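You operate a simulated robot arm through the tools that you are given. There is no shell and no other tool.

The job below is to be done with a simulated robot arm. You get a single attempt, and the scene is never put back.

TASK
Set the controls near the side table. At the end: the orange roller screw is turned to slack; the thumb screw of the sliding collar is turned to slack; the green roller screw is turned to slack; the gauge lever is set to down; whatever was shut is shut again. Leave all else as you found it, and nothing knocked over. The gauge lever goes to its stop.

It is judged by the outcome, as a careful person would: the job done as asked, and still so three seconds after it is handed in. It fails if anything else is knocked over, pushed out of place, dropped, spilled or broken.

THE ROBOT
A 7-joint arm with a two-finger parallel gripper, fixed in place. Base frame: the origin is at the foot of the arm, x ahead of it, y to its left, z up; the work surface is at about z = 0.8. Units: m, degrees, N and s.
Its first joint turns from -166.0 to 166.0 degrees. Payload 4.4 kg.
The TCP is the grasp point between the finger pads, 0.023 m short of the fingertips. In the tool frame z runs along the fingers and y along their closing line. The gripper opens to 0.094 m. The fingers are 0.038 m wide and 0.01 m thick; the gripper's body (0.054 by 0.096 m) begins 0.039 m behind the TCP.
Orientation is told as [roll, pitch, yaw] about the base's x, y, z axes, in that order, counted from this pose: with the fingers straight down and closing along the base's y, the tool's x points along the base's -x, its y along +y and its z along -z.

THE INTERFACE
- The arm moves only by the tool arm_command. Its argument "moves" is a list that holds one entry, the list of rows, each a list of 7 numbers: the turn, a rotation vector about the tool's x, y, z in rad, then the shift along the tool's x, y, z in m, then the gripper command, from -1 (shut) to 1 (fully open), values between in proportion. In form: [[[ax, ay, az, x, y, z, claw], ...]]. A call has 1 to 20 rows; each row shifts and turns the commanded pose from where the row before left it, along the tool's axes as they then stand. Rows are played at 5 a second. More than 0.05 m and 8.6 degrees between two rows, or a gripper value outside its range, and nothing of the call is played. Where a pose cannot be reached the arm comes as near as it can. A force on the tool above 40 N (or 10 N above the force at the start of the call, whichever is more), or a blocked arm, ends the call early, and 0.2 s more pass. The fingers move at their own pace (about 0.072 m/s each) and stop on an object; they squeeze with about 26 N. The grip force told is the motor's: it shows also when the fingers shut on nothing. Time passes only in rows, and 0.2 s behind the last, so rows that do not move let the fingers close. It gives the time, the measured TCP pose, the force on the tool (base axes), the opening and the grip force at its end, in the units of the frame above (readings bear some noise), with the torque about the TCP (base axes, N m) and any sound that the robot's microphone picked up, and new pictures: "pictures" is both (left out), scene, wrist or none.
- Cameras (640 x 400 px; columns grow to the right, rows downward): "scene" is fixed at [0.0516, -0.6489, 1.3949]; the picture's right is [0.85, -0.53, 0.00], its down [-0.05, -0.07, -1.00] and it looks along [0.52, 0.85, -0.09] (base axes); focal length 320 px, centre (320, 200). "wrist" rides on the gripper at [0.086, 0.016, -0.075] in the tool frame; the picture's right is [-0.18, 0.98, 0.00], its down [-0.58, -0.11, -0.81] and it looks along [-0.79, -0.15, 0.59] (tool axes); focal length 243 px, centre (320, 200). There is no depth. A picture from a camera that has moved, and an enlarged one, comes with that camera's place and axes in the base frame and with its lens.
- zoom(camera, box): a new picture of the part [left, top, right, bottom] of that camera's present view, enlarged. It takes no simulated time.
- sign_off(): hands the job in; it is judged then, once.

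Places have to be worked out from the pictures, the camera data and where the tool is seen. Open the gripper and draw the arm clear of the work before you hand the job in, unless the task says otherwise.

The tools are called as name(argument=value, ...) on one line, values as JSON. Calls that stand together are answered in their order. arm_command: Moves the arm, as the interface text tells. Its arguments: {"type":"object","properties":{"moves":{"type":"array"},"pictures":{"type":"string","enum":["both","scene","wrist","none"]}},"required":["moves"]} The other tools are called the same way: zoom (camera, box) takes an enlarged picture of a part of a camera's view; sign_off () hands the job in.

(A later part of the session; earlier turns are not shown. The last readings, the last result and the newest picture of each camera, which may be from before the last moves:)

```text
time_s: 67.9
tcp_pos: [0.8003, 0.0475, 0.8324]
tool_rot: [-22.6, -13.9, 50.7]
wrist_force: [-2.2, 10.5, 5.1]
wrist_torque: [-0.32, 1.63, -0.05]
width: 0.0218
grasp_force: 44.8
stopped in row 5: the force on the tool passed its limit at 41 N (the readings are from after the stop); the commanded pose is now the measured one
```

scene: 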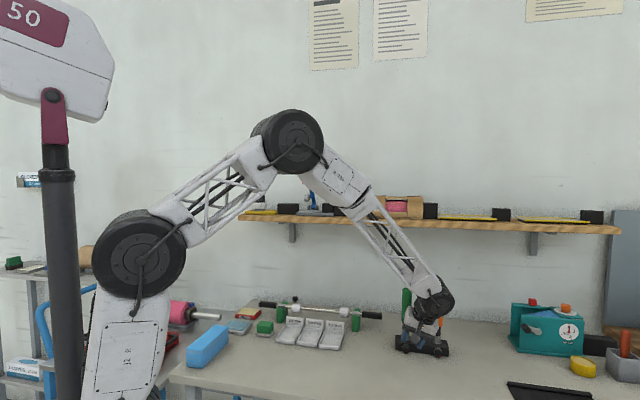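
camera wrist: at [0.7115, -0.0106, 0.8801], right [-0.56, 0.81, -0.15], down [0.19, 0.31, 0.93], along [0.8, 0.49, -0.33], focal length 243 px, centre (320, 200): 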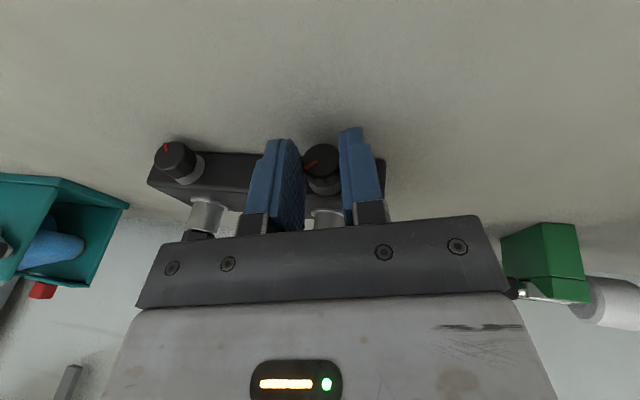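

I release and set up for the next stroke.

arm_command(moves=[[[0, 0, 0, -0.0007, -0.0011, -0.0027, -0.4], [0, 0, 0, 0, 0, 0, -0.36], [0, 0, 0, 0, 0, -0.0225, -0.3], [0, 0, 0, 0, 0, -0.0225, -0.3], [-0.1169, 0, 0.0315, 0, 0, 0, -0.4], [-0.1169, 0, 0.0315, 0, 0, 0, -0.4], [-0.1169, 0, 0.0315, 0, 0, 0, -0.4], [-0.1169, 0, 0.0315, 0, 0, 0, -0.4], [-0.1169, 0, 0.0315, 0, 0, 0, -0.4], [-0.1169, 0, 0.0315, 0, 0, 0, -0.4], [0, 0, 0, -0.0016, -0.0213, -0.007, -0.4], [0, 0, 0, -0.0015, -0.0213, -0.0069, -0.4], [0, 0, 0, 0, 0, 0, -0.4]]], pictures="both")

zoom(camera="wrist", box=[240, 80, 400, 200])

zoom(camera="scene", box=[385, 315, 465, 365])

```text
time_s: 70.7
tcp_pos: [0.8121, 0.0181, 0.8729]
tool_rot: [20.4, -14.0, 39.8]
wrist_force: [-0.8, -0.4, 0.5]
wrist_torque: [-0.02, 0.01, 0.02]
width: 0.0282
grasp_force: 0.1
camera wrist: at [0.741, -0.0575, 0.9274], right [-0.52, 0.77, 0.38], down [0.54, -0.04, 0.84], along [0.66, 0.64, -0.4], focal length 243 px, centre (320, 200)
```

scene: 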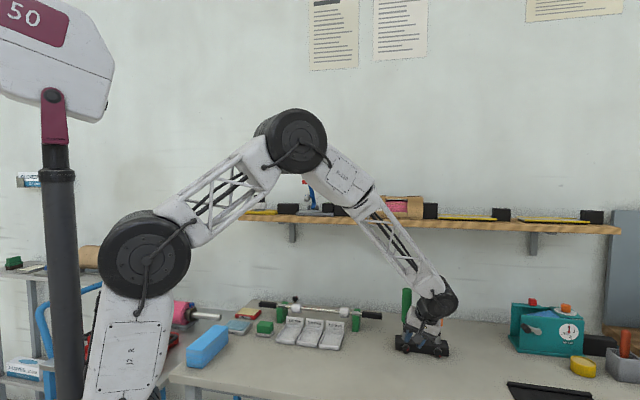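
wrist: 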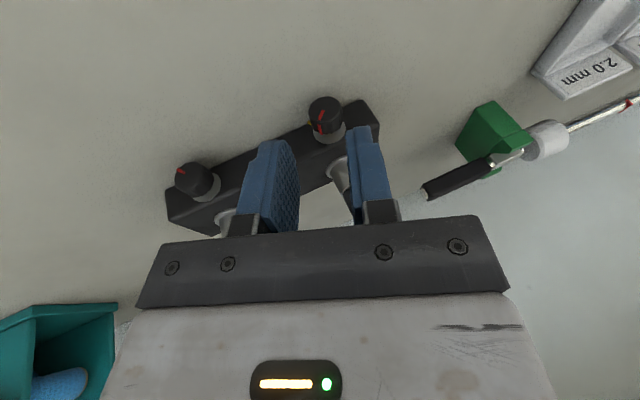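

```text
3.33 times, centred on (320, 140) of wrist
camera zoom: at [0.741, -0.0575, 0.9274], right [-0.52, 0.77, 0.38], down [0.54, -0.04, 0.84], along [0.66, 0.64, -0.4], focal length 809 px, centre (320, 400)
```

zoom: 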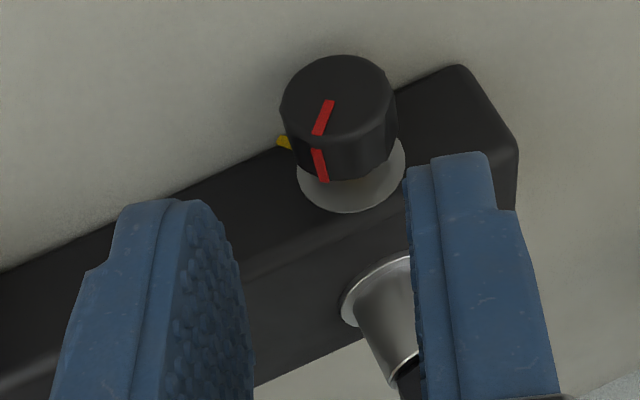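

```text
8.00 times, centred on (425, 340) of scene
camera zoom: at [0.0516, -0.6489, 1.3949], right [0.85, -0.53, 0.0], down [-0.05, -0.07, -1.0], along [0.52, 0.85, -0.09], focal length 2562 px, centre (-520, -920)
```

zoom: 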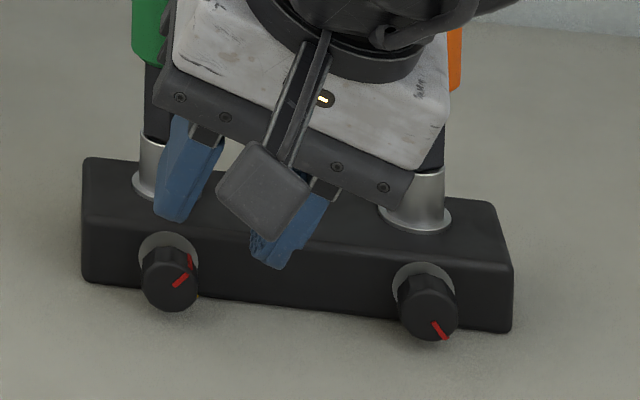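

About 92° turned so far. Next grip: slide in with a 1.2 mm centring shift and close.

arm_command(moves=[[[0, 0, 0, -0.0002, 0.0004, 0.0146, -0.4], [0, 0, 0, -0.0002, 0.0004, 0.0146, -0.4], [0, 0, 0, -0.0002, 0.0004, 0.0146, -0.4], [0, 0, 0, 0, 0, 0, -0.4], [0, 0, 0, 0, 0, 0, -0.5], [0, 0, 0, 0, 0, 0, -0.6], [0, 0, 0, 0, 0, 0, -1]]], pictures="none")

```text
time_s: 72.3
tcp_pos: [0.8107, 0.0374, 0.8369]
tool_rot: [20.3, -14.1, 39.8]
wrist_force: [7.3, -2.8, -5.0]
wrist_torque: [-0.06, -0.08, -0.22]
width: 0.0213
grasp_force: 45.0
```

Nicely centred, low forces. I roll slowly.

arm_command(moves=[[[0.058, 0, -0.0156, 0, 0.0012, 0, -1], [0.058, 0, -0.0156, 0, 0.0012, 0, -1], [0.058, 0, -0.0156, 0, 0.0012, 0, -1], [0.058, 0, -0.0156, 0, 0.0012, 0, -1]]], pictures="none")

```text
time_s: 73.3
tcp_pos: [0.8074, 0.0404, 0.8366]
tool_rot: [6.2, -14.9, 43.4]
wrist_force: [-10.3, 9.1, 7.2]
wrist_torque: [0.57, -0.13, -0.19]
width: 0.0213
grasp_force: 44.6
```

arm_command(moves=[[[0.058, 0, -0.0156, 0, 0.0017, -0.0002, -1], [0.058, 0, -0.0156, 0, 0.0014, -0.0001, -1], [0.058, 0, -0.0156, 0, 0.0013, 0, -1], [0.058, 0, -0.0156, 0, 0.0013, 0, -1]]], pictures="wrist")

zoom(camera="wrist", box=[240, 100, 400, 220])

zoom(camera="scene", box=[385, 315, 465, 365])

```text
time_s: 74.3
tcp_pos: [0.8028, 0.043, 0.8372]
tool_rot: [-8.1, -14.8, 47.0]
wrist_force: [23.7, 12.1, -18.1]
wrist_torque: [0.07, -0.27, 0.04]
width: 0.0213
grasp_force: 44.9
camera wrist: at [0.7141, -0.0134, 0.8853], right [-0.57, 0.82, -0.09], down [0.24, 0.26, 0.94], along [0.79, 0.51, -0.34], focal length 243 px, centre (320, 200)
```

wrist: 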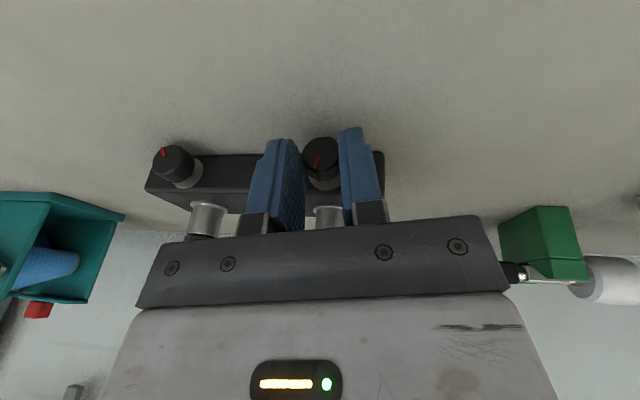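

```text
3.33 times, centred on (320, 160) of wrist
camera zoom: at [0.7141, -0.0134, 0.8853], right [-0.57, 0.82, -0.09], down [0.24, 0.26, 0.94], along [0.79, 0.51, -0.34], focal length 809 px, centre (320, 333)
```

zoom: 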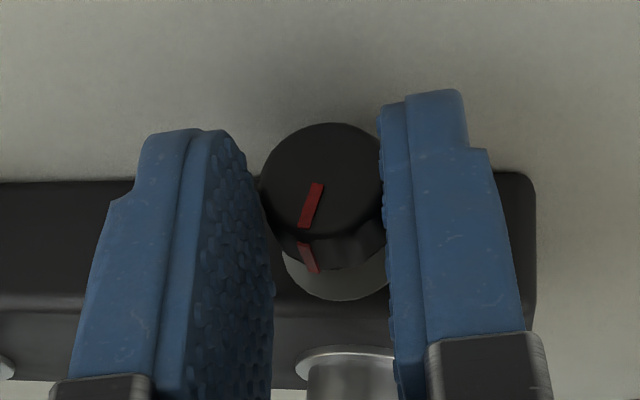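

```text
8.00 times, centred on (425, 340) of scene
camera zoom: at [0.0516, -0.6489, 1.3949], right [0.85, -0.53, 0.0], down [-0.05, -0.07, -1.0], along [0.52, 0.85, -0.09], focal length 2562 px, centre (-520, -920)
```

zoom: 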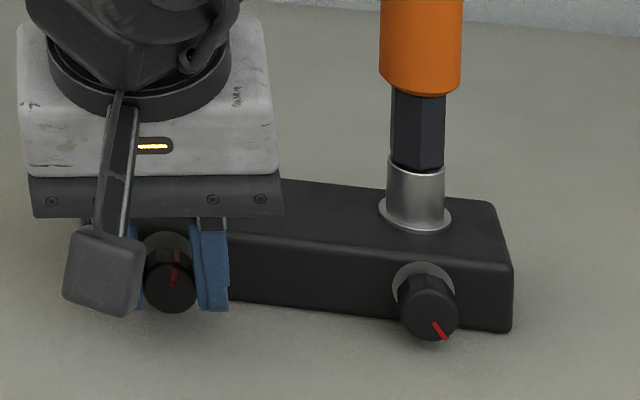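

Line is nearly straight up (about 122°). I ease forward and down a little and keep rolling.

arm_command(moves=[[[0, 0, 0, -0.0009, -0.0004, 0.001, -1], [0.058, 0, -0.0156, 0, 0.0012, 0, -1], [0.058, 0, -0.0156, 0, 0.0012, 0, -1], [0.058, 0, -0.0156, 0, 0.0012, 0, -1], [0, 0, 0, 0, 0, 0, -1]]], pictures="none")

```text
time_s: 75.4
tcp_pos: [0.8017, 0.046, 0.8352]
tool_rot: [-18.6, -14.2, 49.6]
wrist_force: [-14.0, -4.1, 11.0]
wrist_torque: [0.12, 0.21, -0.3]
width: 0.0211
grasp_force: 45.7
stopped in row 5: the force on the tool passed its limit at 44 N (the readings are from after the stop); the commanded pose is now the measured one
```

arm_command(moves=[[[0, 0, 0, 0.0004, 0.0004, -0.0007, -1], [0.048, 0, -0.013, 0.0001, 0.0011, -0.0002, -1], [0.048, 0, -0.013, 0.0001, 0.0011, -0.0002, -1], [0, 0, 0, 0, 0, 0, -1]]], pictures="wrist")

zoom(camera="wrist", box=[240, 100, 400, 220])

```text
time_s: 76.2
tcp_pos: [0.7996, 0.0468, 0.8354]
tool_rot: [-23.7, -13.7, 51.0]
wrist_force: [7.0, 4.9, -6.5]
wrist_torque: [0.89, -0.54, 0.01]
width: 0.0214
grasp_force: 45.0
stopped in row 3: the force on the tool passed its limit at 41 N (the readings are from after the stop); the commanded pose is now the measured one
camera wrist: at [0.7022, -0.0017, 0.8758], right [-0.53, 0.78, -0.34], down [0.06, 0.43, 0.9], along [0.85, 0.45, -0.28], focal length 243 px, centre (320, 200)
```

wrist: 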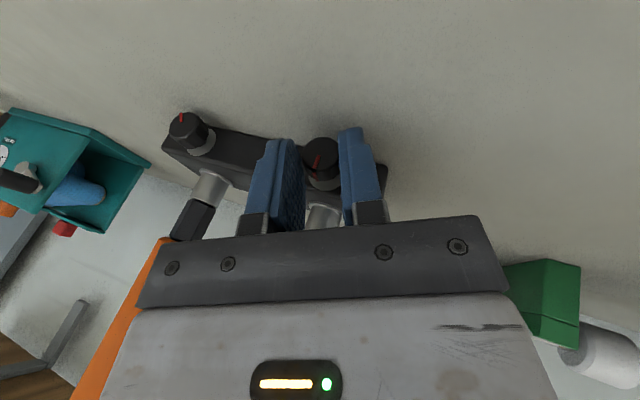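

```text
3.33 times, centred on (320, 160) of wrist
camera zoom: at [0.7022, -0.0017, 0.8758], right [-0.53, 0.78, -0.34], down [0.06, 0.43, 0.9], along [0.85, 0.45, -0.28], focal length 809 px, centre (320, 333)
```

zoom: 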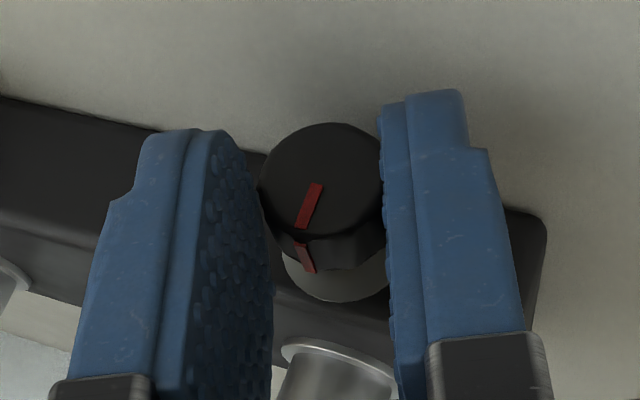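

136° turned. I release and repeat for one more stroke, this time including the approach and closing.

arm_command(moves=[[[0, 0, 0, -0.0007, -0.0011, -0.0027, -0.4], [0, 0, 0, 0, 0, 0, -0.36], [0, 0, 0, 0, 0, -0.0225, -0.3], [0, 0, 0, 0, 0, -0.0225, -0.3], [-0.1236, 0, 0.0333, 0, 0, 0, -0.35], [-0.1236, 0, 0.0333, 0, 0, 0, -0.35], [-0.1236, 0, 0.0333, 0, 0, 0, -0.35], [-0.1236, 0, 0.0333, 0, 0, 0, -0.35], [-0.1236, 0, 0.0333, 0, 0, 0, -0.35], [-0.1236, 0, 0.0333, 0, 0, 0, -0.35], [0, 0, 0, -0.0022, -0.0224, -0.0071, -0.35], [0, 0, 0, -0.0022, -0.0223, -0.0071, -0.35], [0, 0, 0, 0, 0, 0, -0.35]]], pictures="wrist")

zoom(camera="wrist", box=[240, 80, 400, 200])

zoom(camera="scene", box=[385, 315, 465, 365])

```text
time_s: 79.0
tcp_pos: [0.8118, 0.0166, 0.8754]
tool_rot: [21.7, -14.0, 39.5]
wrist_force: [0.5, -0.3, 0.3]
wrist_torque: [0.0, -0.02, 0.01]
width: 0.0305
grasp_force: 0.0
camera wrist: at [0.7406, -0.0579, 0.9283], right [-0.51, 0.76, 0.4], down [0.56, -0.06, 0.83], along [0.66, 0.64, -0.39], focal length 243 px, centre (320, 200)
```

wrist: 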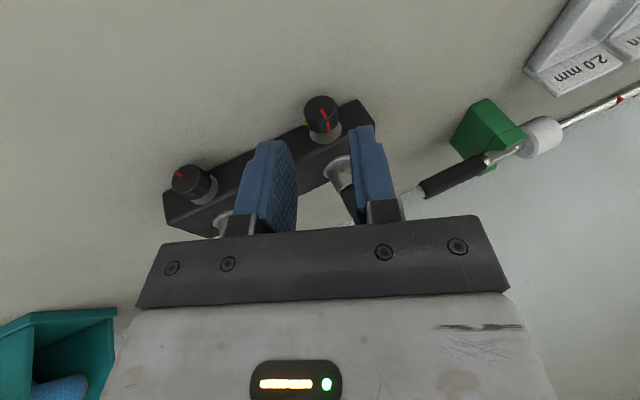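

```text
3.33 times, centred on (320, 140) of wrist
camera zoom: at [0.7406, -0.0579, 0.9283], right [-0.51, 0.76, 0.4], down [0.56, -0.06, 0.83], along [0.66, 0.64, -0.39], focal length 809 px, centre (320, 400)
```

zoom: 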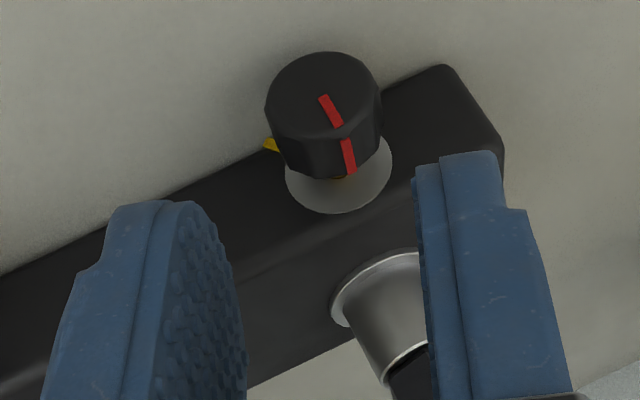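

```text
8.00 times, centred on (425, 340) of scene
camera zoom: at [0.0516, -0.6489, 1.3949], right [0.85, -0.53, 0.0], down [-0.05, -0.07, -1.0], along [0.52, 0.85, -0.09], focal length 2562 px, centre (-520, -920)
```

zoom: 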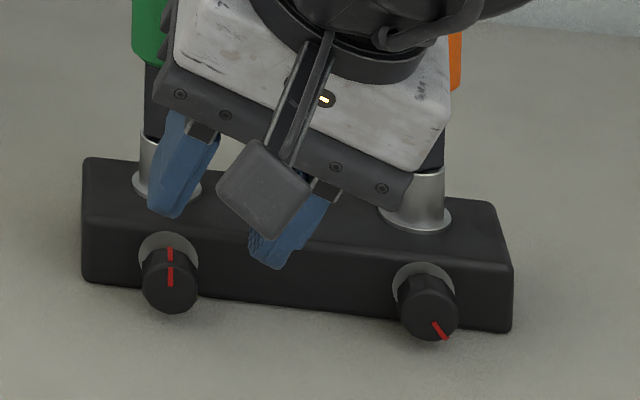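

Green line now points straight up (about 140°), with a little brass starting to show. One more stroke to reach the stop.

arm_command(moves=[[[0, 0, 0, -0.0002, -0.0004, 0.0149, -0.38], [0, 0, 0, -0.0002, -0.0004, 0.0149, -0.38], [0, 0, 0, -0.0002, -0.0005, 0.0149, -0.4], [0, 0, 0, 0, 0, 0, -0.45], [0, 0, 0, 0, 0, 0, -0.5], [0, 0, 0, 0, 0, 0, -0.6], [0, 0, 0, 0, 0, 0, -1]]], pictures="none")

```text
time_s: 80.6
tcp_pos: [0.8109, 0.0366, 0.837]
tool_rot: [21.7, -13.9, 39.5]
wrist_force: [20.7, -10.2, -13.6]
wrist_torque: [-0.08, -0.65, -0.18]
width: 0.0213
grasp_force: 45.0
```

arm_command(moves=[[[0, 0, 0, -0.0003, -0.0012, 0.0001, -1], [0.058, 0, -0.0156, 0, 0.0012, 0, -1], [0.058, 0, -0.0156, 0, 0.0012, 0, -1], [0.058, 0, -0.0156, 0, 0.0012, 0, -1], [0.058, 0, -0.0156, 0, 0.0012, 0, -1]]], pictures="wrist")

zoom(camera="wrist", box=[240, 100, 400, 220])

```text
time_s: 81.8
tcp_pos: [0.8087, 0.0413, 0.8376]
tool_rot: [7.5, -14.9, 43.1]
wrist_force: [-25.0, 14.6, 14.4]
wrist_torque: [0.54, 1.11, 0.34]
width: 0.0212
grasp_force: 44.9
camera wrist: at [0.7285, -0.0256, 0.8897], right [-0.56, 0.81, 0.17], down [0.41, 0.09, 0.91], along [0.72, 0.58, -0.38], focal length 243 px, centre (320, 200)
```

wrist: 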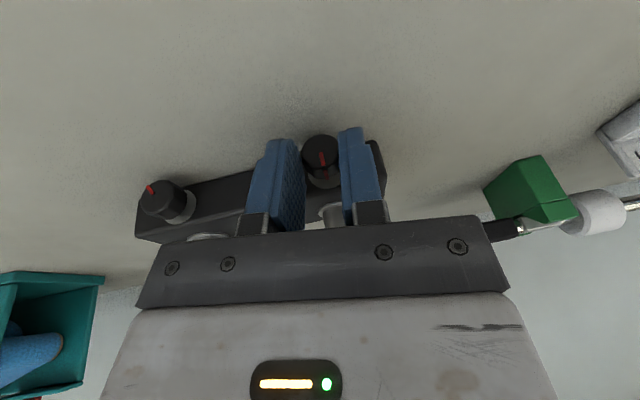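

```text
3.33 times, centred on (320, 160) of wrist
camera zoom: at [0.7285, -0.0256, 0.8897], right [-0.56, 0.81, 0.17], down [0.41, 0.09, 0.91], along [0.72, 0.58, -0.38], focal length 809 px, centre (320, 333)
```

zoom: 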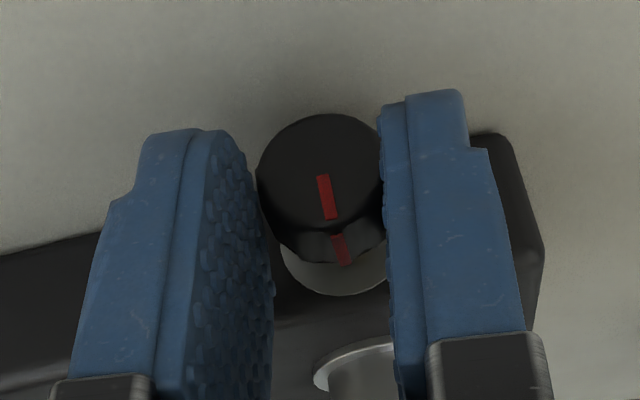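

The gripper turned 14° but the red line slipped in the fingers and the torque about the axis rose: the green screw is at its stop, fully slack (about 140°). I release and retract to verify.

arm_command(moves=[[[-0.058, 0, 0.0156, 0, -0.001, 0, -1], [-0.058, 0, 0.0156, 0, -0.001, 0, -0.5], [0, 0, 0, 0, 0, 0, -0.3], [0, 0, 0, 0, 0, 0, -0.15], [0, 0, 0, 0, 0, -0.025, -0.15], [0, 0, 0, 0, 0, -0.03, -0.15], [0, 0, 0, 0.02, 0, -0.02, -0.15]]])

zoom(camera="scene", box=[385, 315, 465, 365])

zoom(camera="wrist", box=[150, 60, 400, 220])

```text
time_s: 82.2
tcp_pos: [0.8089, 0.0409, 0.8364]
tool_rot: [9.2, -14.8, 42.7]
wrist_force: [-11.9, 2.0, 7.3]
wrist_torque: [0.09, 0.27, 0.01]
width: 0.0212
grasp_force: 45.2
stopped in row 1: the force on the tool passed its limit at 45 N (the readings are from after the stop); the commanded pose is now the measured one
camera wrist: at [0.73, -0.027, 0.89], right [-0.56, 0.81, 0.2], down [0.43, 0.07, 0.9], along [0.71, 0.59, -0.39], focal length 243 px, centre (320, 200)
```

scene: 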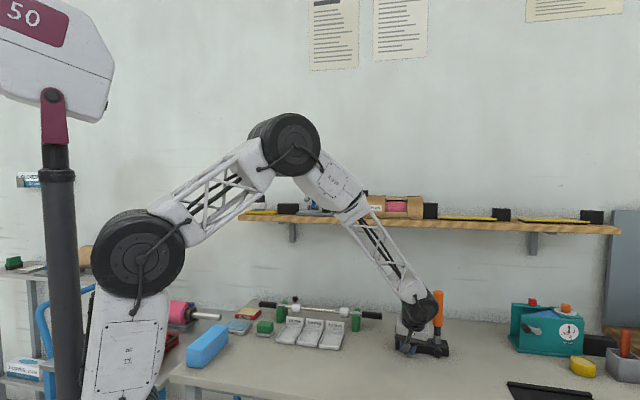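
wrist: 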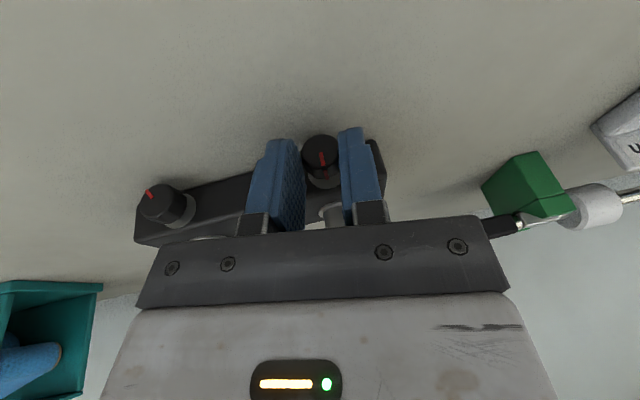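

```text
8.00 times, centred on (425, 340) of scene
camera zoom: at [0.0516, -0.6489, 1.3949], right [0.85, -0.53, 0.0], down [-0.05, -0.07, -1.0], along [0.52, 0.85, -0.09], focal length 2562 px, centre (-520, -920)
```

zoom: 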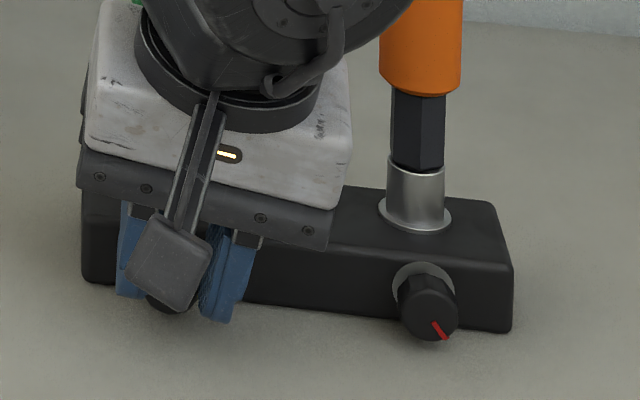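

```text
2.50 times, centred on (275, 140) of wrist
camera zoom: at [0.73, -0.027, 0.89], right [-0.56, 0.81, 0.2], down [0.43, 0.07, 0.9], along [0.71, 0.59, -0.39], focal length 606 px, centre (432, 350)
```

zoom: 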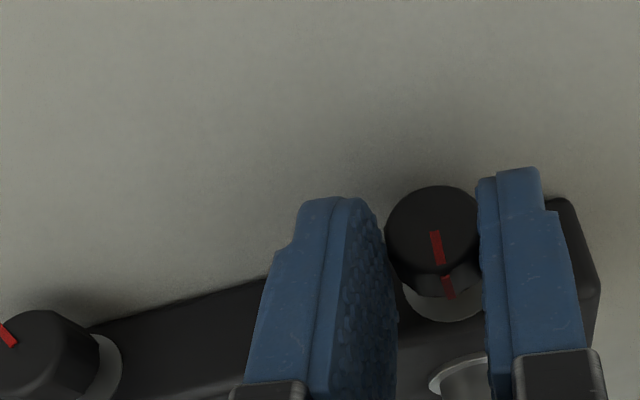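

Residual load stopped the call; I now just open the fingers in place, then retract.

arm_command(moves=[[[0, 0, 0, 0, 0, 0, -0.4], [0, 0, 0, 0, 0, 0, -0.2], [0, 0, 0, 0, 0, 0, -0.15], [0, 0, 0, 0, 0, -0.025, -0.15], [0, 0, 0, 0, 0, -0.03, -0.15], [0, 0, 0, 0.02, 0, -0.02, -0.15]]])

zoom(camera="scene", box=[385, 315, 465, 365])

zoom(camera="wrist", box=[150, 60, 400, 220])

```text
time_s: 83.6
tcp_pos: [0.789, 0.0058, 0.9047]
tool_rot: [9.3, -14.9, 42.7]
wrist_force: [-0.6, 0.2, -0.5]
wrist_torque: [-0.02, -0.01, -0.01]
width: 0.0399
grasp_force: 0.1
camera wrist: at [0.7103, -0.063, 0.9568], right [-0.56, 0.81, 0.2], down [0.43, 0.07, 0.9], along [0.71, 0.59, -0.39], focal length 243 px, centre (320, 200)
```

scene: 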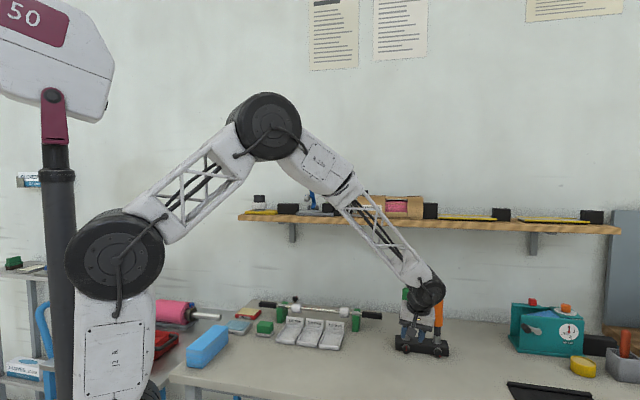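
wrist: 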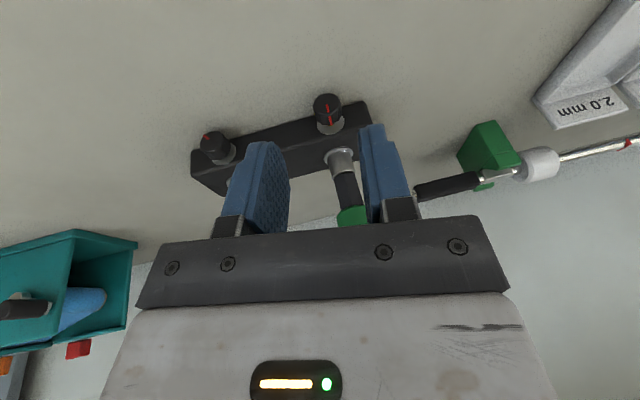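

```text
8.00 times, centred on (425, 340) of scene
camera zoom: at [0.0516, -0.6489, 1.3949], right [0.85, -0.53, 0.0], down [-0.05, -0.07, -1.0], along [0.52, 0.85, -0.09], focal length 2562 px, centre (-520, -920)
```

zoom: 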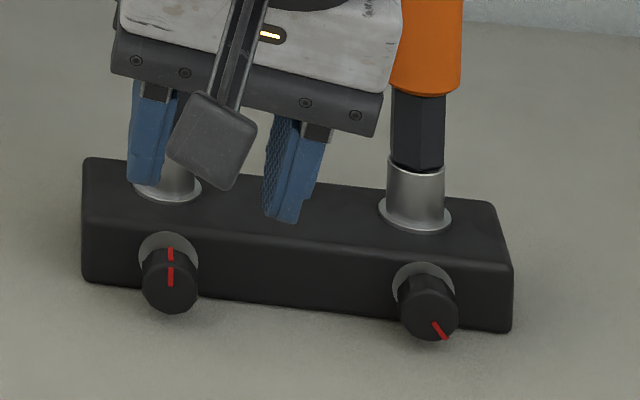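

```text
2.50 times, centred on (275, 140) of wrist
camera zoom: at [0.7103, -0.063, 0.9568], right [-0.56, 0.81, 0.2], down [0.43, 0.07, 0.9], along [0.71, 0.59, -0.39], focal length 606 px, centre (432, 350)
```

zoom: 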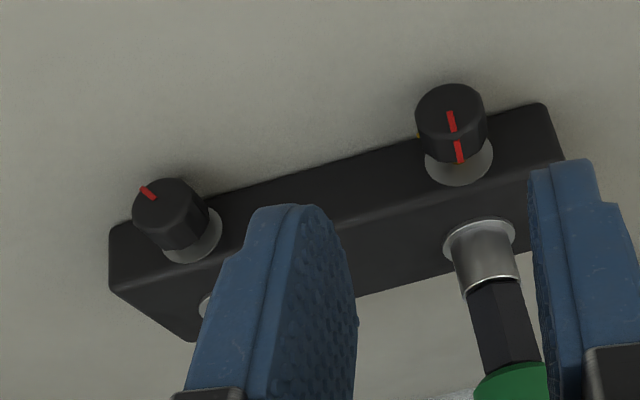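

Green screw is slack: its line points straight up. Now I move across to the orange screw at the same standoff and set the right lean.

arm_command(moves=[[[0, 0, 0, -0.0052, -0.0352, -0.0027, -0.3], [0, 0, 0, -0.0052, -0.0352, -0.0027, -0.3], [0, 0, 0, -0.0051, -0.0352, -0.0028, -0.3], [-0.0903, 0, 0.0243, 0, 0, 0, -0.3], [-0.0903, 0, 0.0243, 0, 0, 0, -0.3], [0, 0, 0, 0, 0, 0, -0.3]]])

zoom(camera="wrist", box=[240, 60, 400, 180])

zoom(camera="scene", box=[385, 265, 485, 365])

```text
time_s: 85.0
tcp_pos: [0.8744, -0.0619, 0.9001]
tool_rot: [20.2, -14.1, 39.9]
wrist_force: [0.2, 0.4, -0.1]
wrist_torque: [0.03, -0.01, -0.03]
width: 0.0329
grasp_force: 0.2
camera wrist: at [0.8012, -0.1359, 0.9526], right [-0.52, 0.77, 0.37], down [0.54, -0.04, 0.84], along [0.66, 0.64, -0.4], focal length 243 px, centre (320, 200)
```

scene: 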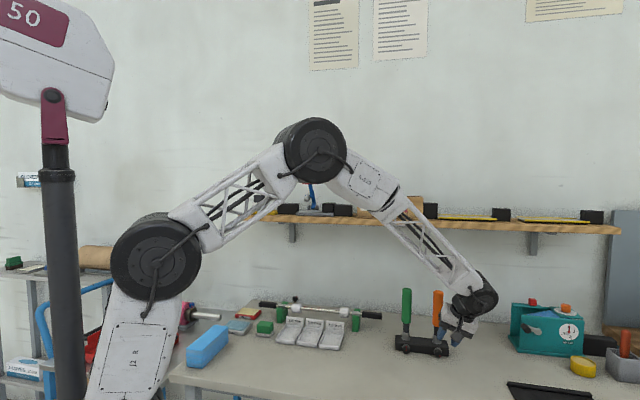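
wrist: 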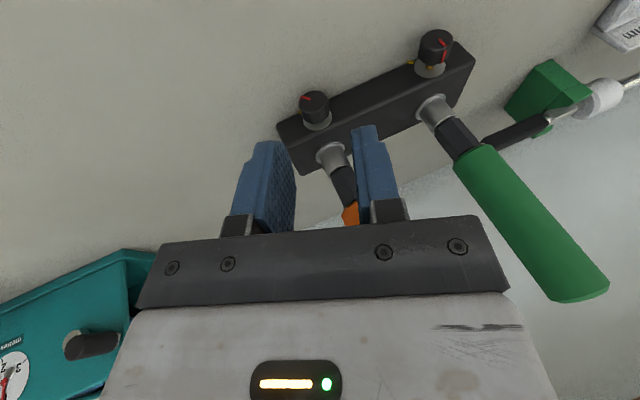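

```text
3.33 times, centred on (320, 120) of wrist
camera zoom: at [0.8012, -0.1359, 0.9526], right [-0.52, 0.77, 0.37], down [0.54, -0.04, 0.84], along [0.66, 0.64, -0.4], focal length 809 px, centre (320, 467)
```

zoom: 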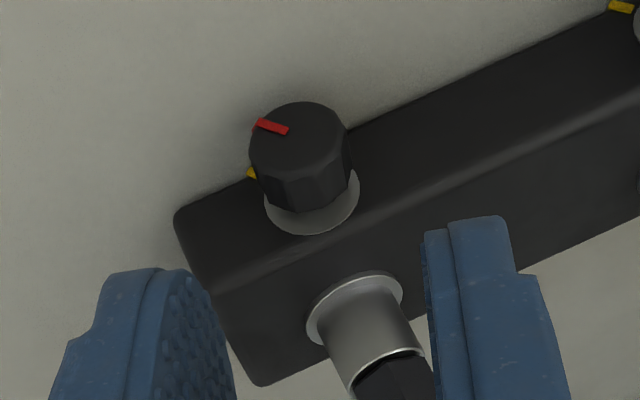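

```text
4.00 times, centred on (435, 315) of scene
camera zoom: at [0.0516, -0.6489, 1.3949], right [0.85, -0.53, 0.0], down [-0.05, -0.07, -1.0], along [0.52, 0.85, -0.09], focal length 1281 px, centre (-140, -260)
```

zoom: 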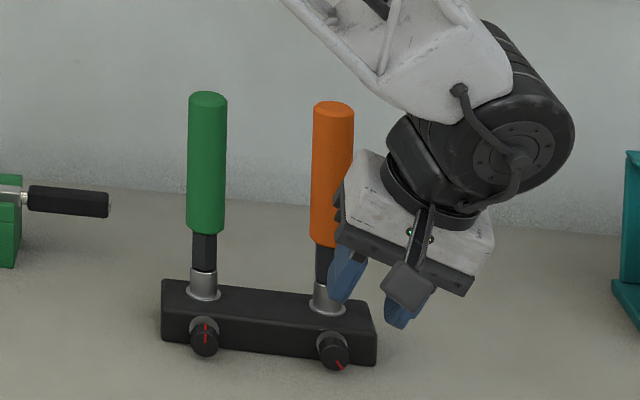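

Orange axis estimated at e≈-0.640. I move to 45 mm short of it along the tool axis and check centring.

arm_command(moves=[[[0, 0, 0, -0.0064, -0.007, 0.0257, -0.35], [0, 0, 0, 0, 0, 0, -0.35]]], pictures="wrist")

zoom(camera="wrist", box=[240, 80, 400, 200])

```text
time_s: 85.6
tcp_pos: [0.8809, -0.052, 0.8747]
tool_rot: [20.1, -14.1, 39.9]
wrist_force: [0.0, -0.6, -1.4]
wrist_torque: [0.03, 0.05, -0.01]
width: 0.0304
grasp_force: 0.0
camera wrist: at [0.8083, -0.1253, 0.9284], right [-0.52, 0.77, 0.37], down [0.54, -0.04, 0.84], along [0.66, 0.64, -0.4], focal length 243 px, centre (320, 200)
```

wrist: 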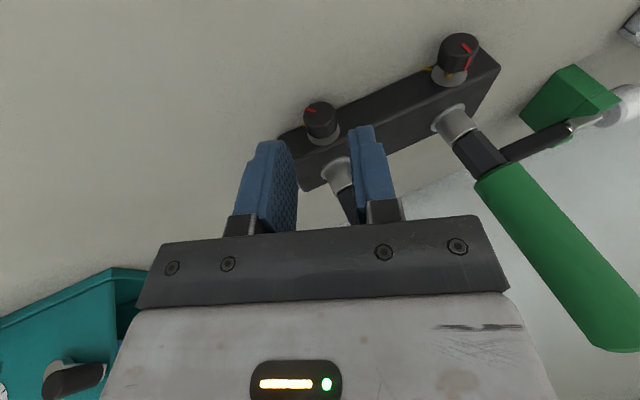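

```text
3.33 times, centred on (320, 140) of wrist
camera zoom: at [0.8083, -0.1253, 0.9284], right [-0.52, 0.77, 0.37], down [0.54, -0.04, 0.84], along [0.66, 0.64, -0.4], focal length 809 px, centre (320, 400)
```

zoom: 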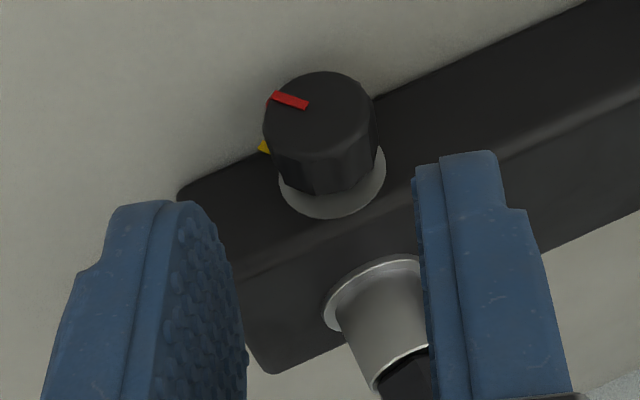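

Well lined up. I slide in and close gently on the orange knob.

arm_command(moves=[[[0, 0, 0, -0.0005, -0.0005, 0.0146, -0.38], [0, 0, 0, -0.0005, -0.0005, 0.0146, -0.38], [0, 0, 0, -0.0005, -0.0005, 0.0146, -0.4], [0, 0, 0, 0, 0, 0, -0.45], [0, 0, 0, 0, 0, 0, -0.5], [0, 0, 0, 0, 0, 0, -0.6], [0, 0, 0, 0, 0, 0, -1]]], pictures="wrist")

zoom(camera="wrist", box=[240, 100, 400, 220])

```text
time_s: 87.2
tcp_pos: [0.8822, -0.0345, 0.8361]
tool_rot: [20.0, -14.0, 39.9]
wrist_force: [14.2, -7.3, -8.2]
wrist_torque: [-0.02, -0.45, -0.23]
width: 0.022
grasp_force: 44.9
camera wrist: at [0.8096, -0.1073, 0.889], right [-0.52, 0.77, 0.37], down [0.54, -0.04, 0.84], along [0.66, 0.64, -0.39], focal length 243 px, centre (320, 200)
```

wrist: 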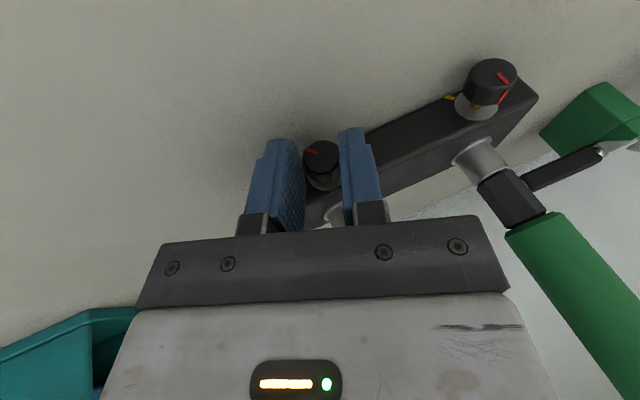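

```text
3.33 times, centred on (320, 160) of wrist
camera zoom: at [0.8096, -0.1073, 0.889], right [-0.52, 0.77, 0.37], down [0.54, -0.04, 0.84], along [0.66, 0.64, -0.39], focal length 809 px, centre (320, 333)
```

zoom: 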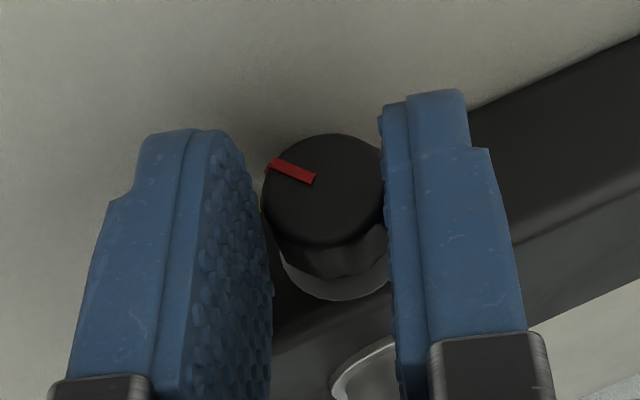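

Gripped. I relieve 0.8 mm and start the roll on the orange screw.

arm_command(moves=[[[0, 0, 0, -0.0001, -0.0008, 0.0001, -1], [0.058, 0, -0.0156, 0, 0.0012, 0, -1], [0.058, 0, -0.0156, 0, 0.0012, 0, -1], [0.058, 0, -0.0156, 0, 0.0012, 0, -1], [0, 0, 0, 0, 0, 0, -1]]], pictures="wrist")

zoom(camera="wrist", box=[240, 100, 400, 220])

```text
time_s: 88.0
tcp_pos: [0.8801, -0.0322, 0.8371]
tool_rot: [13.7, -14.5, 41.6]
wrist_force: [-14.9, 1.5, 10.4]
wrist_torque: [-0.23, 0.59, 0.3]
width: 0.0216
grasp_force: 44.7
stopped in row 4: the force on the tool passed its limit at 42 N (the readings are from after the stop); the commanded pose is now the measured one
camera wrist: at [0.8043, -0.1018, 0.8897], right [-0.54, 0.79, 0.27], down [0.48, 0.03, 0.88], along [0.69, 0.61, -0.39], focal length 243 px, centre (320, 200)
```

wrist: 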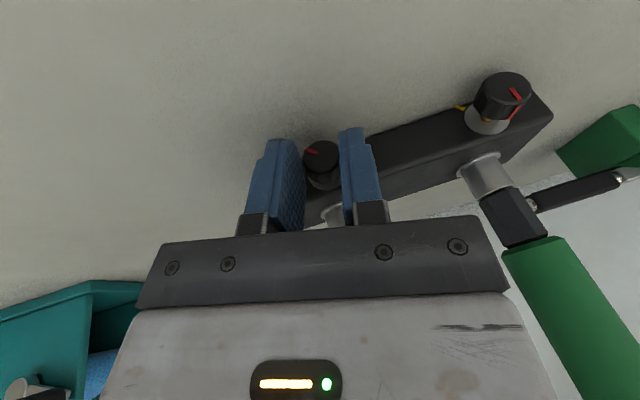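

```text
3.33 times, centred on (320, 160) of wrist
camera zoom: at [0.8043, -0.1018, 0.8897], right [-0.54, 0.79, 0.27], down [0.48, 0.03, 0.88], along [0.69, 0.61, -0.39], focal length 809 px, centre (320, 333)
```

zoom: 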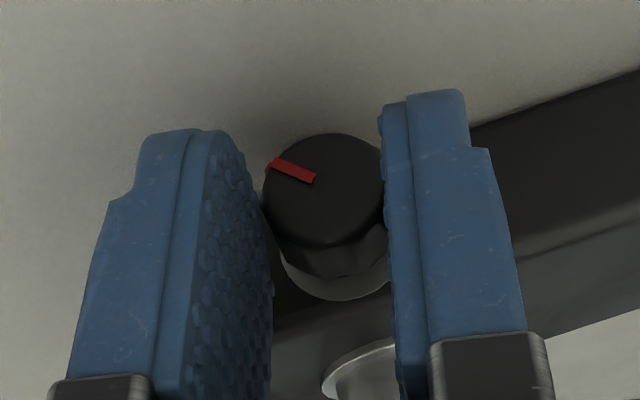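

Turned about 6° without slip (tight at first). I continue in small steps with a touch more left shift.

arm_command(moves=[[[0, 0, 0, 0.0003, 0.0005, -0.0004, -1], [0.05, 0, -0.0135, 0, 0.0013, -0.0002, -1], [0.05, 0, -0.0135, 0, 0.0013, -0.0001, -1], [0.05, 0, -0.0135, 0, 0.0013, 0, -1], [0, 0, 0, 0, 0, 0, -1]]], pictures="none")

```text
time_s: 88.9
tcp_pos: [0.878, -0.0297, 0.8365]
tool_rot: [6.8, -14.7, 43.3]
wrist_force: [12.4, -4.6, -9.7]
wrist_torque: [-0.15, -0.22, -0.07]
width: 0.0215
grasp_force: 45.0
stopped in row 4: the force on the tool passed its limit at 43 N (the readings are from after the stop); the commanded pose is now the measured one
```

arm_command(moves=[[[0, 0, 0, 0, -0.0006, 0.0004, -1], [0.05, 0, -0.0135, 0, 0.001, 0, -1], [0.05, 0, -0.0135, 0, 0.001, 0, -1], [0.05, 0, -0.0135, 0, 0.001, 0, -1]]], pictures="none")

```text
time_s: 89.9
tcp_pos: [0.8767, -0.0278, 0.8371]
tool_rot: [-2.4, -14.9, 45.7]
wrist_force: [4.5, 27.3, 0.5]
wrist_torque: [0.84, -0.24, 0.21]
width: 0.0215
grasp_force: 45.1
```

arm_command(moves=[[[0, 0, 0, -0.0007, 0.0007, 0.0003, -1], [0.05, 0, -0.0135, 0, 0.0011, 0, -1], [0.05, 0, -0.0135, 0, 0.0011, 0, -1], [0.05, 0, -0.0135, 0, 0.001, 0, -1]]], pictures="wrist")

zoom(camera="wrist", box=[240, 100, 400, 220])

zoom(camera="scene", box=[385, 315, 465, 365])

```text
time_s: 90.9
tcp_pos: [0.8743, -0.0252, 0.8369]
tool_rot: [-11.5, -14.7, 48.0]
wrist_force: [-18.3, 2.3, 6.3]
wrist_torque: [-0.2, 0.7, -0.03]
width: 0.0215
grasp_force: 45.0
camera wrist: at [0.7829, -0.0805, 0.8837], right [-0.56, 0.81, -0.14], down [0.2, 0.3, 0.93], along [0.8, 0.5, -0.33], focal length 243 px, centre (320, 200)
```

wrist: 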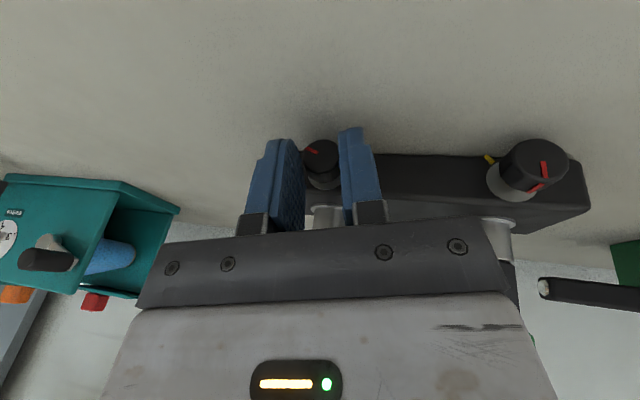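

```text
3.33 times, centred on (320, 160) of wrist
camera zoom: at [0.7829, -0.0805, 0.8837], right [-0.56, 0.81, -0.14], down [0.2, 0.3, 0.93], along [0.8, 0.5, -0.33], focal length 809 px, centre (320, 333)
```

zoom: 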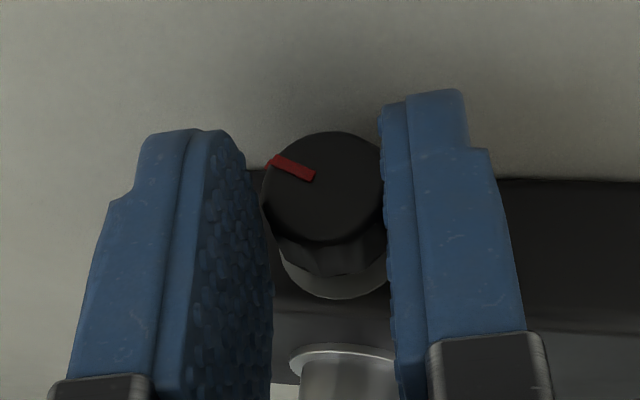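

```text
8.00 times, centred on (425, 340) of scene
camera zoom: at [0.0516, -0.6489, 1.3949], right [0.85, -0.53, 0.0], down [-0.05, -0.07, -1.0], along [0.52, 0.85, -0.09], focal length 2562 px, centre (-520, -920)
```

zoom: 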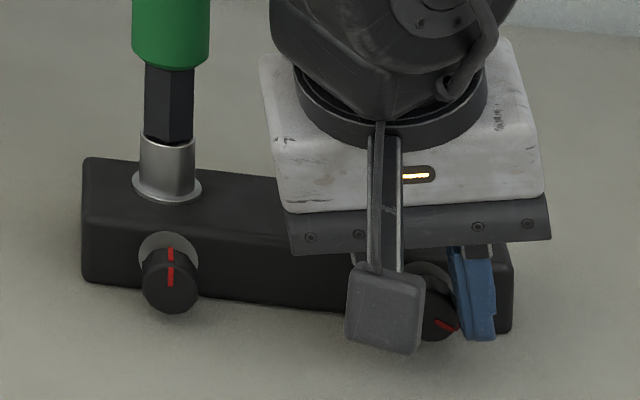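

Holding well, about 31° turned. I continue the stroke.

arm_command(moves=[[[0, 0, 0, 0.0004, 0.0006, -0.0002, -1], [0.05, 0, -0.0135, 0, 0.0011, 0, -1], [0.05, 0, -0.0135, 0, 0.0011, 0, -1], [0.05, 0, -0.0135, 0, 0.001, 0, -1], [0, 0, 0, 0, 0, 0, -1]]], pictures="none")

```text
time_s: 92.1
tcp_pos: [0.8724, -0.0235, 0.8358]
tool_rot: [-20.7, -13.9, 50.3]
wrist_force: [7.4, -7.9, -4.4]
wrist_torque: [0.17, -0.46, 0.31]
width: 0.0217
grasp_force: 45.3
```

Low forces at 20° left lean. I take one more small roll, then release, retract and swing back for stroke two.

arm_command(moves=[[[0.05, 0, -0.0135, 0, 0.001, 0, -1], [0, 0, 0, -0.0007, -0.0011, -0.0027, -0.4], [0, 0, 0, 0, 0, 0, -0.36], [0, 0, 0, 0, 0, -0.0225, -0.3], [0, 0, 0, 0, 0, -0.0225, -0.3], [-0.1241, 0, 0.0334, 0, 0, 0, -0.35], [-0.1241, 0, 0.0334, 0, 0, 0, -0.35], [-0.1241, 0, 0.0334, 0, 0, 0, -0.35], [-0.1241, 0, 0.0334, 0, 0, 0, -0.35], [-0.1241, 0, 0.0334, 0, 0, 0, -0.35], [-0.1241, 0, 0.0334, 0, 0, 0, -0.35], [0, 0, 0, -0.0013, -0.0233, -0.0075, -0.35], [0, 0, 0, -0.0013, -0.0233, -0.0074, -0.35], [0, 0, 0, 0, 0, 0, -0.35]]], pictures="wrist")

zoom(camera="wrist", box=[240, 80, 400, 200])

zoom(camera="scene", box=[385, 315, 465, 365])

```text
time_s: 95.1
tcp_pos: [0.8849, -0.0535, 0.8759]
tool_rot: [21.8, -13.9, 39.5]
wrist_force: [-0.6, -0.1, 0.3]
wrist_torque: [0.03, 0.02, 0.01]
width: 0.0308
grasp_force: 0.0
camera wrist: at [0.8133, -0.1293, 0.9291], right [-0.51, 0.76, 0.4], down [0.56, -0.06, 0.83], along [0.65, 0.65, -0.4], focal length 243 px, centre (320, 200)
```

wrist: 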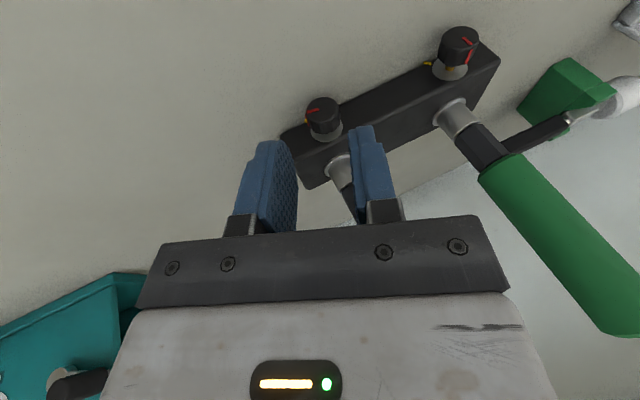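

```text
3.33 times, centred on (320, 140) of wrist
camera zoom: at [0.8133, -0.1293, 0.9291], right [-0.51, 0.76, 0.4], down [0.56, -0.06, 0.83], along [0.65, 0.65, -0.4], focal length 809 px, centre (320, 400)
```

zoom: 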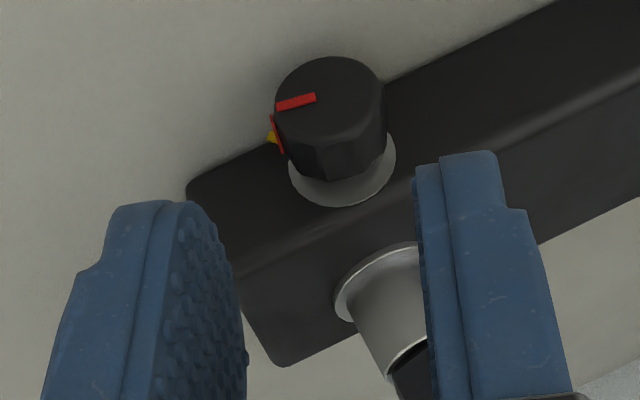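

```text
8.00 times, centred on (425, 340) of scene
camera zoom: at [0.0516, -0.6489, 1.3949], right [0.85, -0.53, 0.0], down [-0.05, -0.07, -1.0], along [0.52, 0.85, -0.09], focal length 2562 px, centre (-520, -920)
```

zoom: 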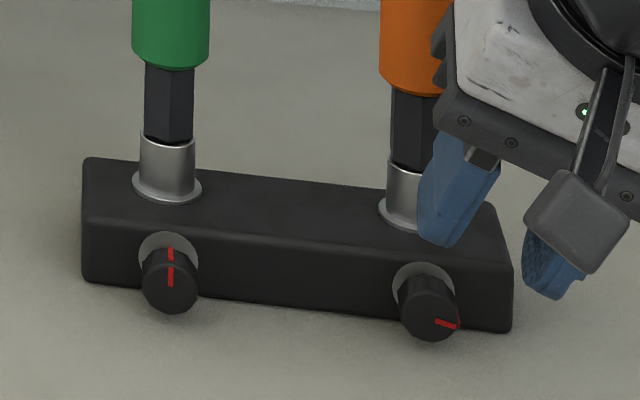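

About 41° turned. Stroke two: slide in, close.

arm_command(moves=[[[0, 0, 0, 0.0001, -0.0002, 0.0149, -0.38], [0, 0, 0, 0.0001, -0.0002, 0.0149, -0.38], [0, 0, 0, 0.0001, -0.0002, 0.0149, -0.4], [0, 0, 0, 0, 0, 0, -0.45], [0, 0, 0, 0, 0, 0, -0.5], [0, 0, 0, 0, 0, 0, -0.6], [0, 0, 0, 0, 0, 0, -1]]], pictures="none")

```text
time_s: 96.7
tcp_pos: [0.8809, -0.0347, 0.8342]
tool_rot: [21.9, -13.8, 39.5]
wrist_force: [-22.4, 13.0, 14.7]
wrist_torque: [0.25, 0.66, 0.39]
width: 0.0216
grasp_force: 44.9
```

arm_command(moves=[[[0, 0, 0, 0.0002, 0.0007, -0.0001, -1], [0, 0, 0, 0, 0.0007, 0, -1], [0.05, 0, -0.0135, 0, 0.001, 0, -1], [0.05, 0, -0.0135, 0, 0.001, 0, -1], [0.05, 0, -0.0135, 0, 0.001, 0, -1]]], pictures="none")

```text
time_s: 97.8
tcp_pos: [0.8787, -0.0336, 0.836]
tool_rot: [15.4, -14.5, 41.0]
wrist_force: [9.1, -2.2, -5.1]
wrist_torque: [-0.01, -0.26, -0.28]
width: 0.0214
grasp_force: 45.6
stopped in row 5: the force on the tool passed its limit at 41 N (the readings are from after the stop); the commanded pose is now the measured one
```

arm_command(moves=[[[0, 0, 0, 0, -0.0003, 0.0001, -1], [0.045, 0, -0.0121, 0, 0.0009, 0, -1], [0.045, 0, -0.0121, 0, 0.0009, 0, -1], [0.045, 0, -0.0121, 0, 0.0009, 0, -1], [0.045, 0, -0.0121, 0, 0.0009, 0, -1]]], pictures="none")

```text
time_s: 99.0
tcp_pos: [0.8768, -0.0308, 0.8373]
tool_rot: [4.3, -14.8, 43.8]
wrist_force: [2.7, -3.8, -0.9]
wrist_torque: [-0.17, 0.08, -0.09]
width: 0.0213
grasp_force: 44.6
```

Forces are near zero; the same pattern works well, so I continue with it.

arm_command(moves=[[[0.045, 0, -0.0121, 0, 0.0009, 0, -1], [0.045, 0, -0.0121, 0, 0.0009, 0, -1], [0.045, 0, -0.0121, 0, 0.0009, 0, -1], [0.045, 0, -0.0121, 0, 0.0009, 0, -1]]], pictures="none")

```text
time_s: 100.0
tcp_pos: [0.874, -0.0281, 0.8377]
tool_rot: [-6.8, -14.9, 46.8]
wrist_force: [-6.6, 30.4, 11.5]
wrist_torque: [0.9, -0.13, 0.1]
width: 0.0217
grasp_force: 44.9
```

arm_command(moves=[[[0, 0, 0, -0.0005, 0.0011, -0.0002, -1], [0.045, 0, -0.0121, 0, 0.001, 0, -1], [0.045, 0, -0.0121, 0, 0.001, 0, -1], [0.045, 0, -0.0121, 0, 0.001, 0, -1], [0.045, 0, -0.0121, 0, 0.001, 0, -1]]], pictures="wrist")

zoom(camera="wrist", box=[240, 100, 400, 220])

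```text
time_s: 101.2
tcp_pos: [0.8711, -0.0253, 0.8357]
tool_rot: [-17.8, -14.1, 49.5]
wrist_force: [-20.0, -5.9, 0.2]
wrist_torque: [-0.77, 1.05, -0.26]
width: 0.0213
grasp_force: 45.2
camera wrist: at [0.7771, -0.077, 0.8799], right [-0.55, 0.8, -0.24], down [0.13, 0.37, 0.92], along [0.83, 0.47, -0.31], focal length 243 px, centre (320, 200)
```

wrist: 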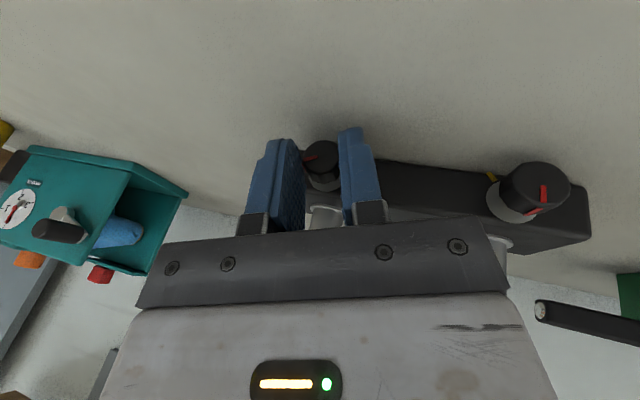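

```text
3.33 times, centred on (320, 160) of wrist
camera zoom: at [0.7771, -0.077, 0.8799], right [-0.55, 0.8, -0.24], down [0.13, 0.37, 0.92], along [0.83, 0.47, -0.31], focal length 809 px, centre (320, 333)
```

zoom: 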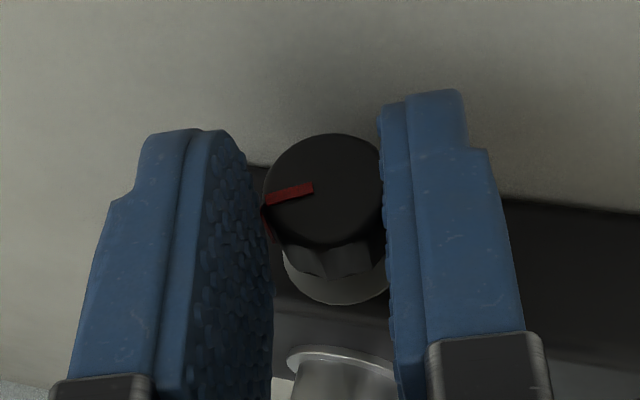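

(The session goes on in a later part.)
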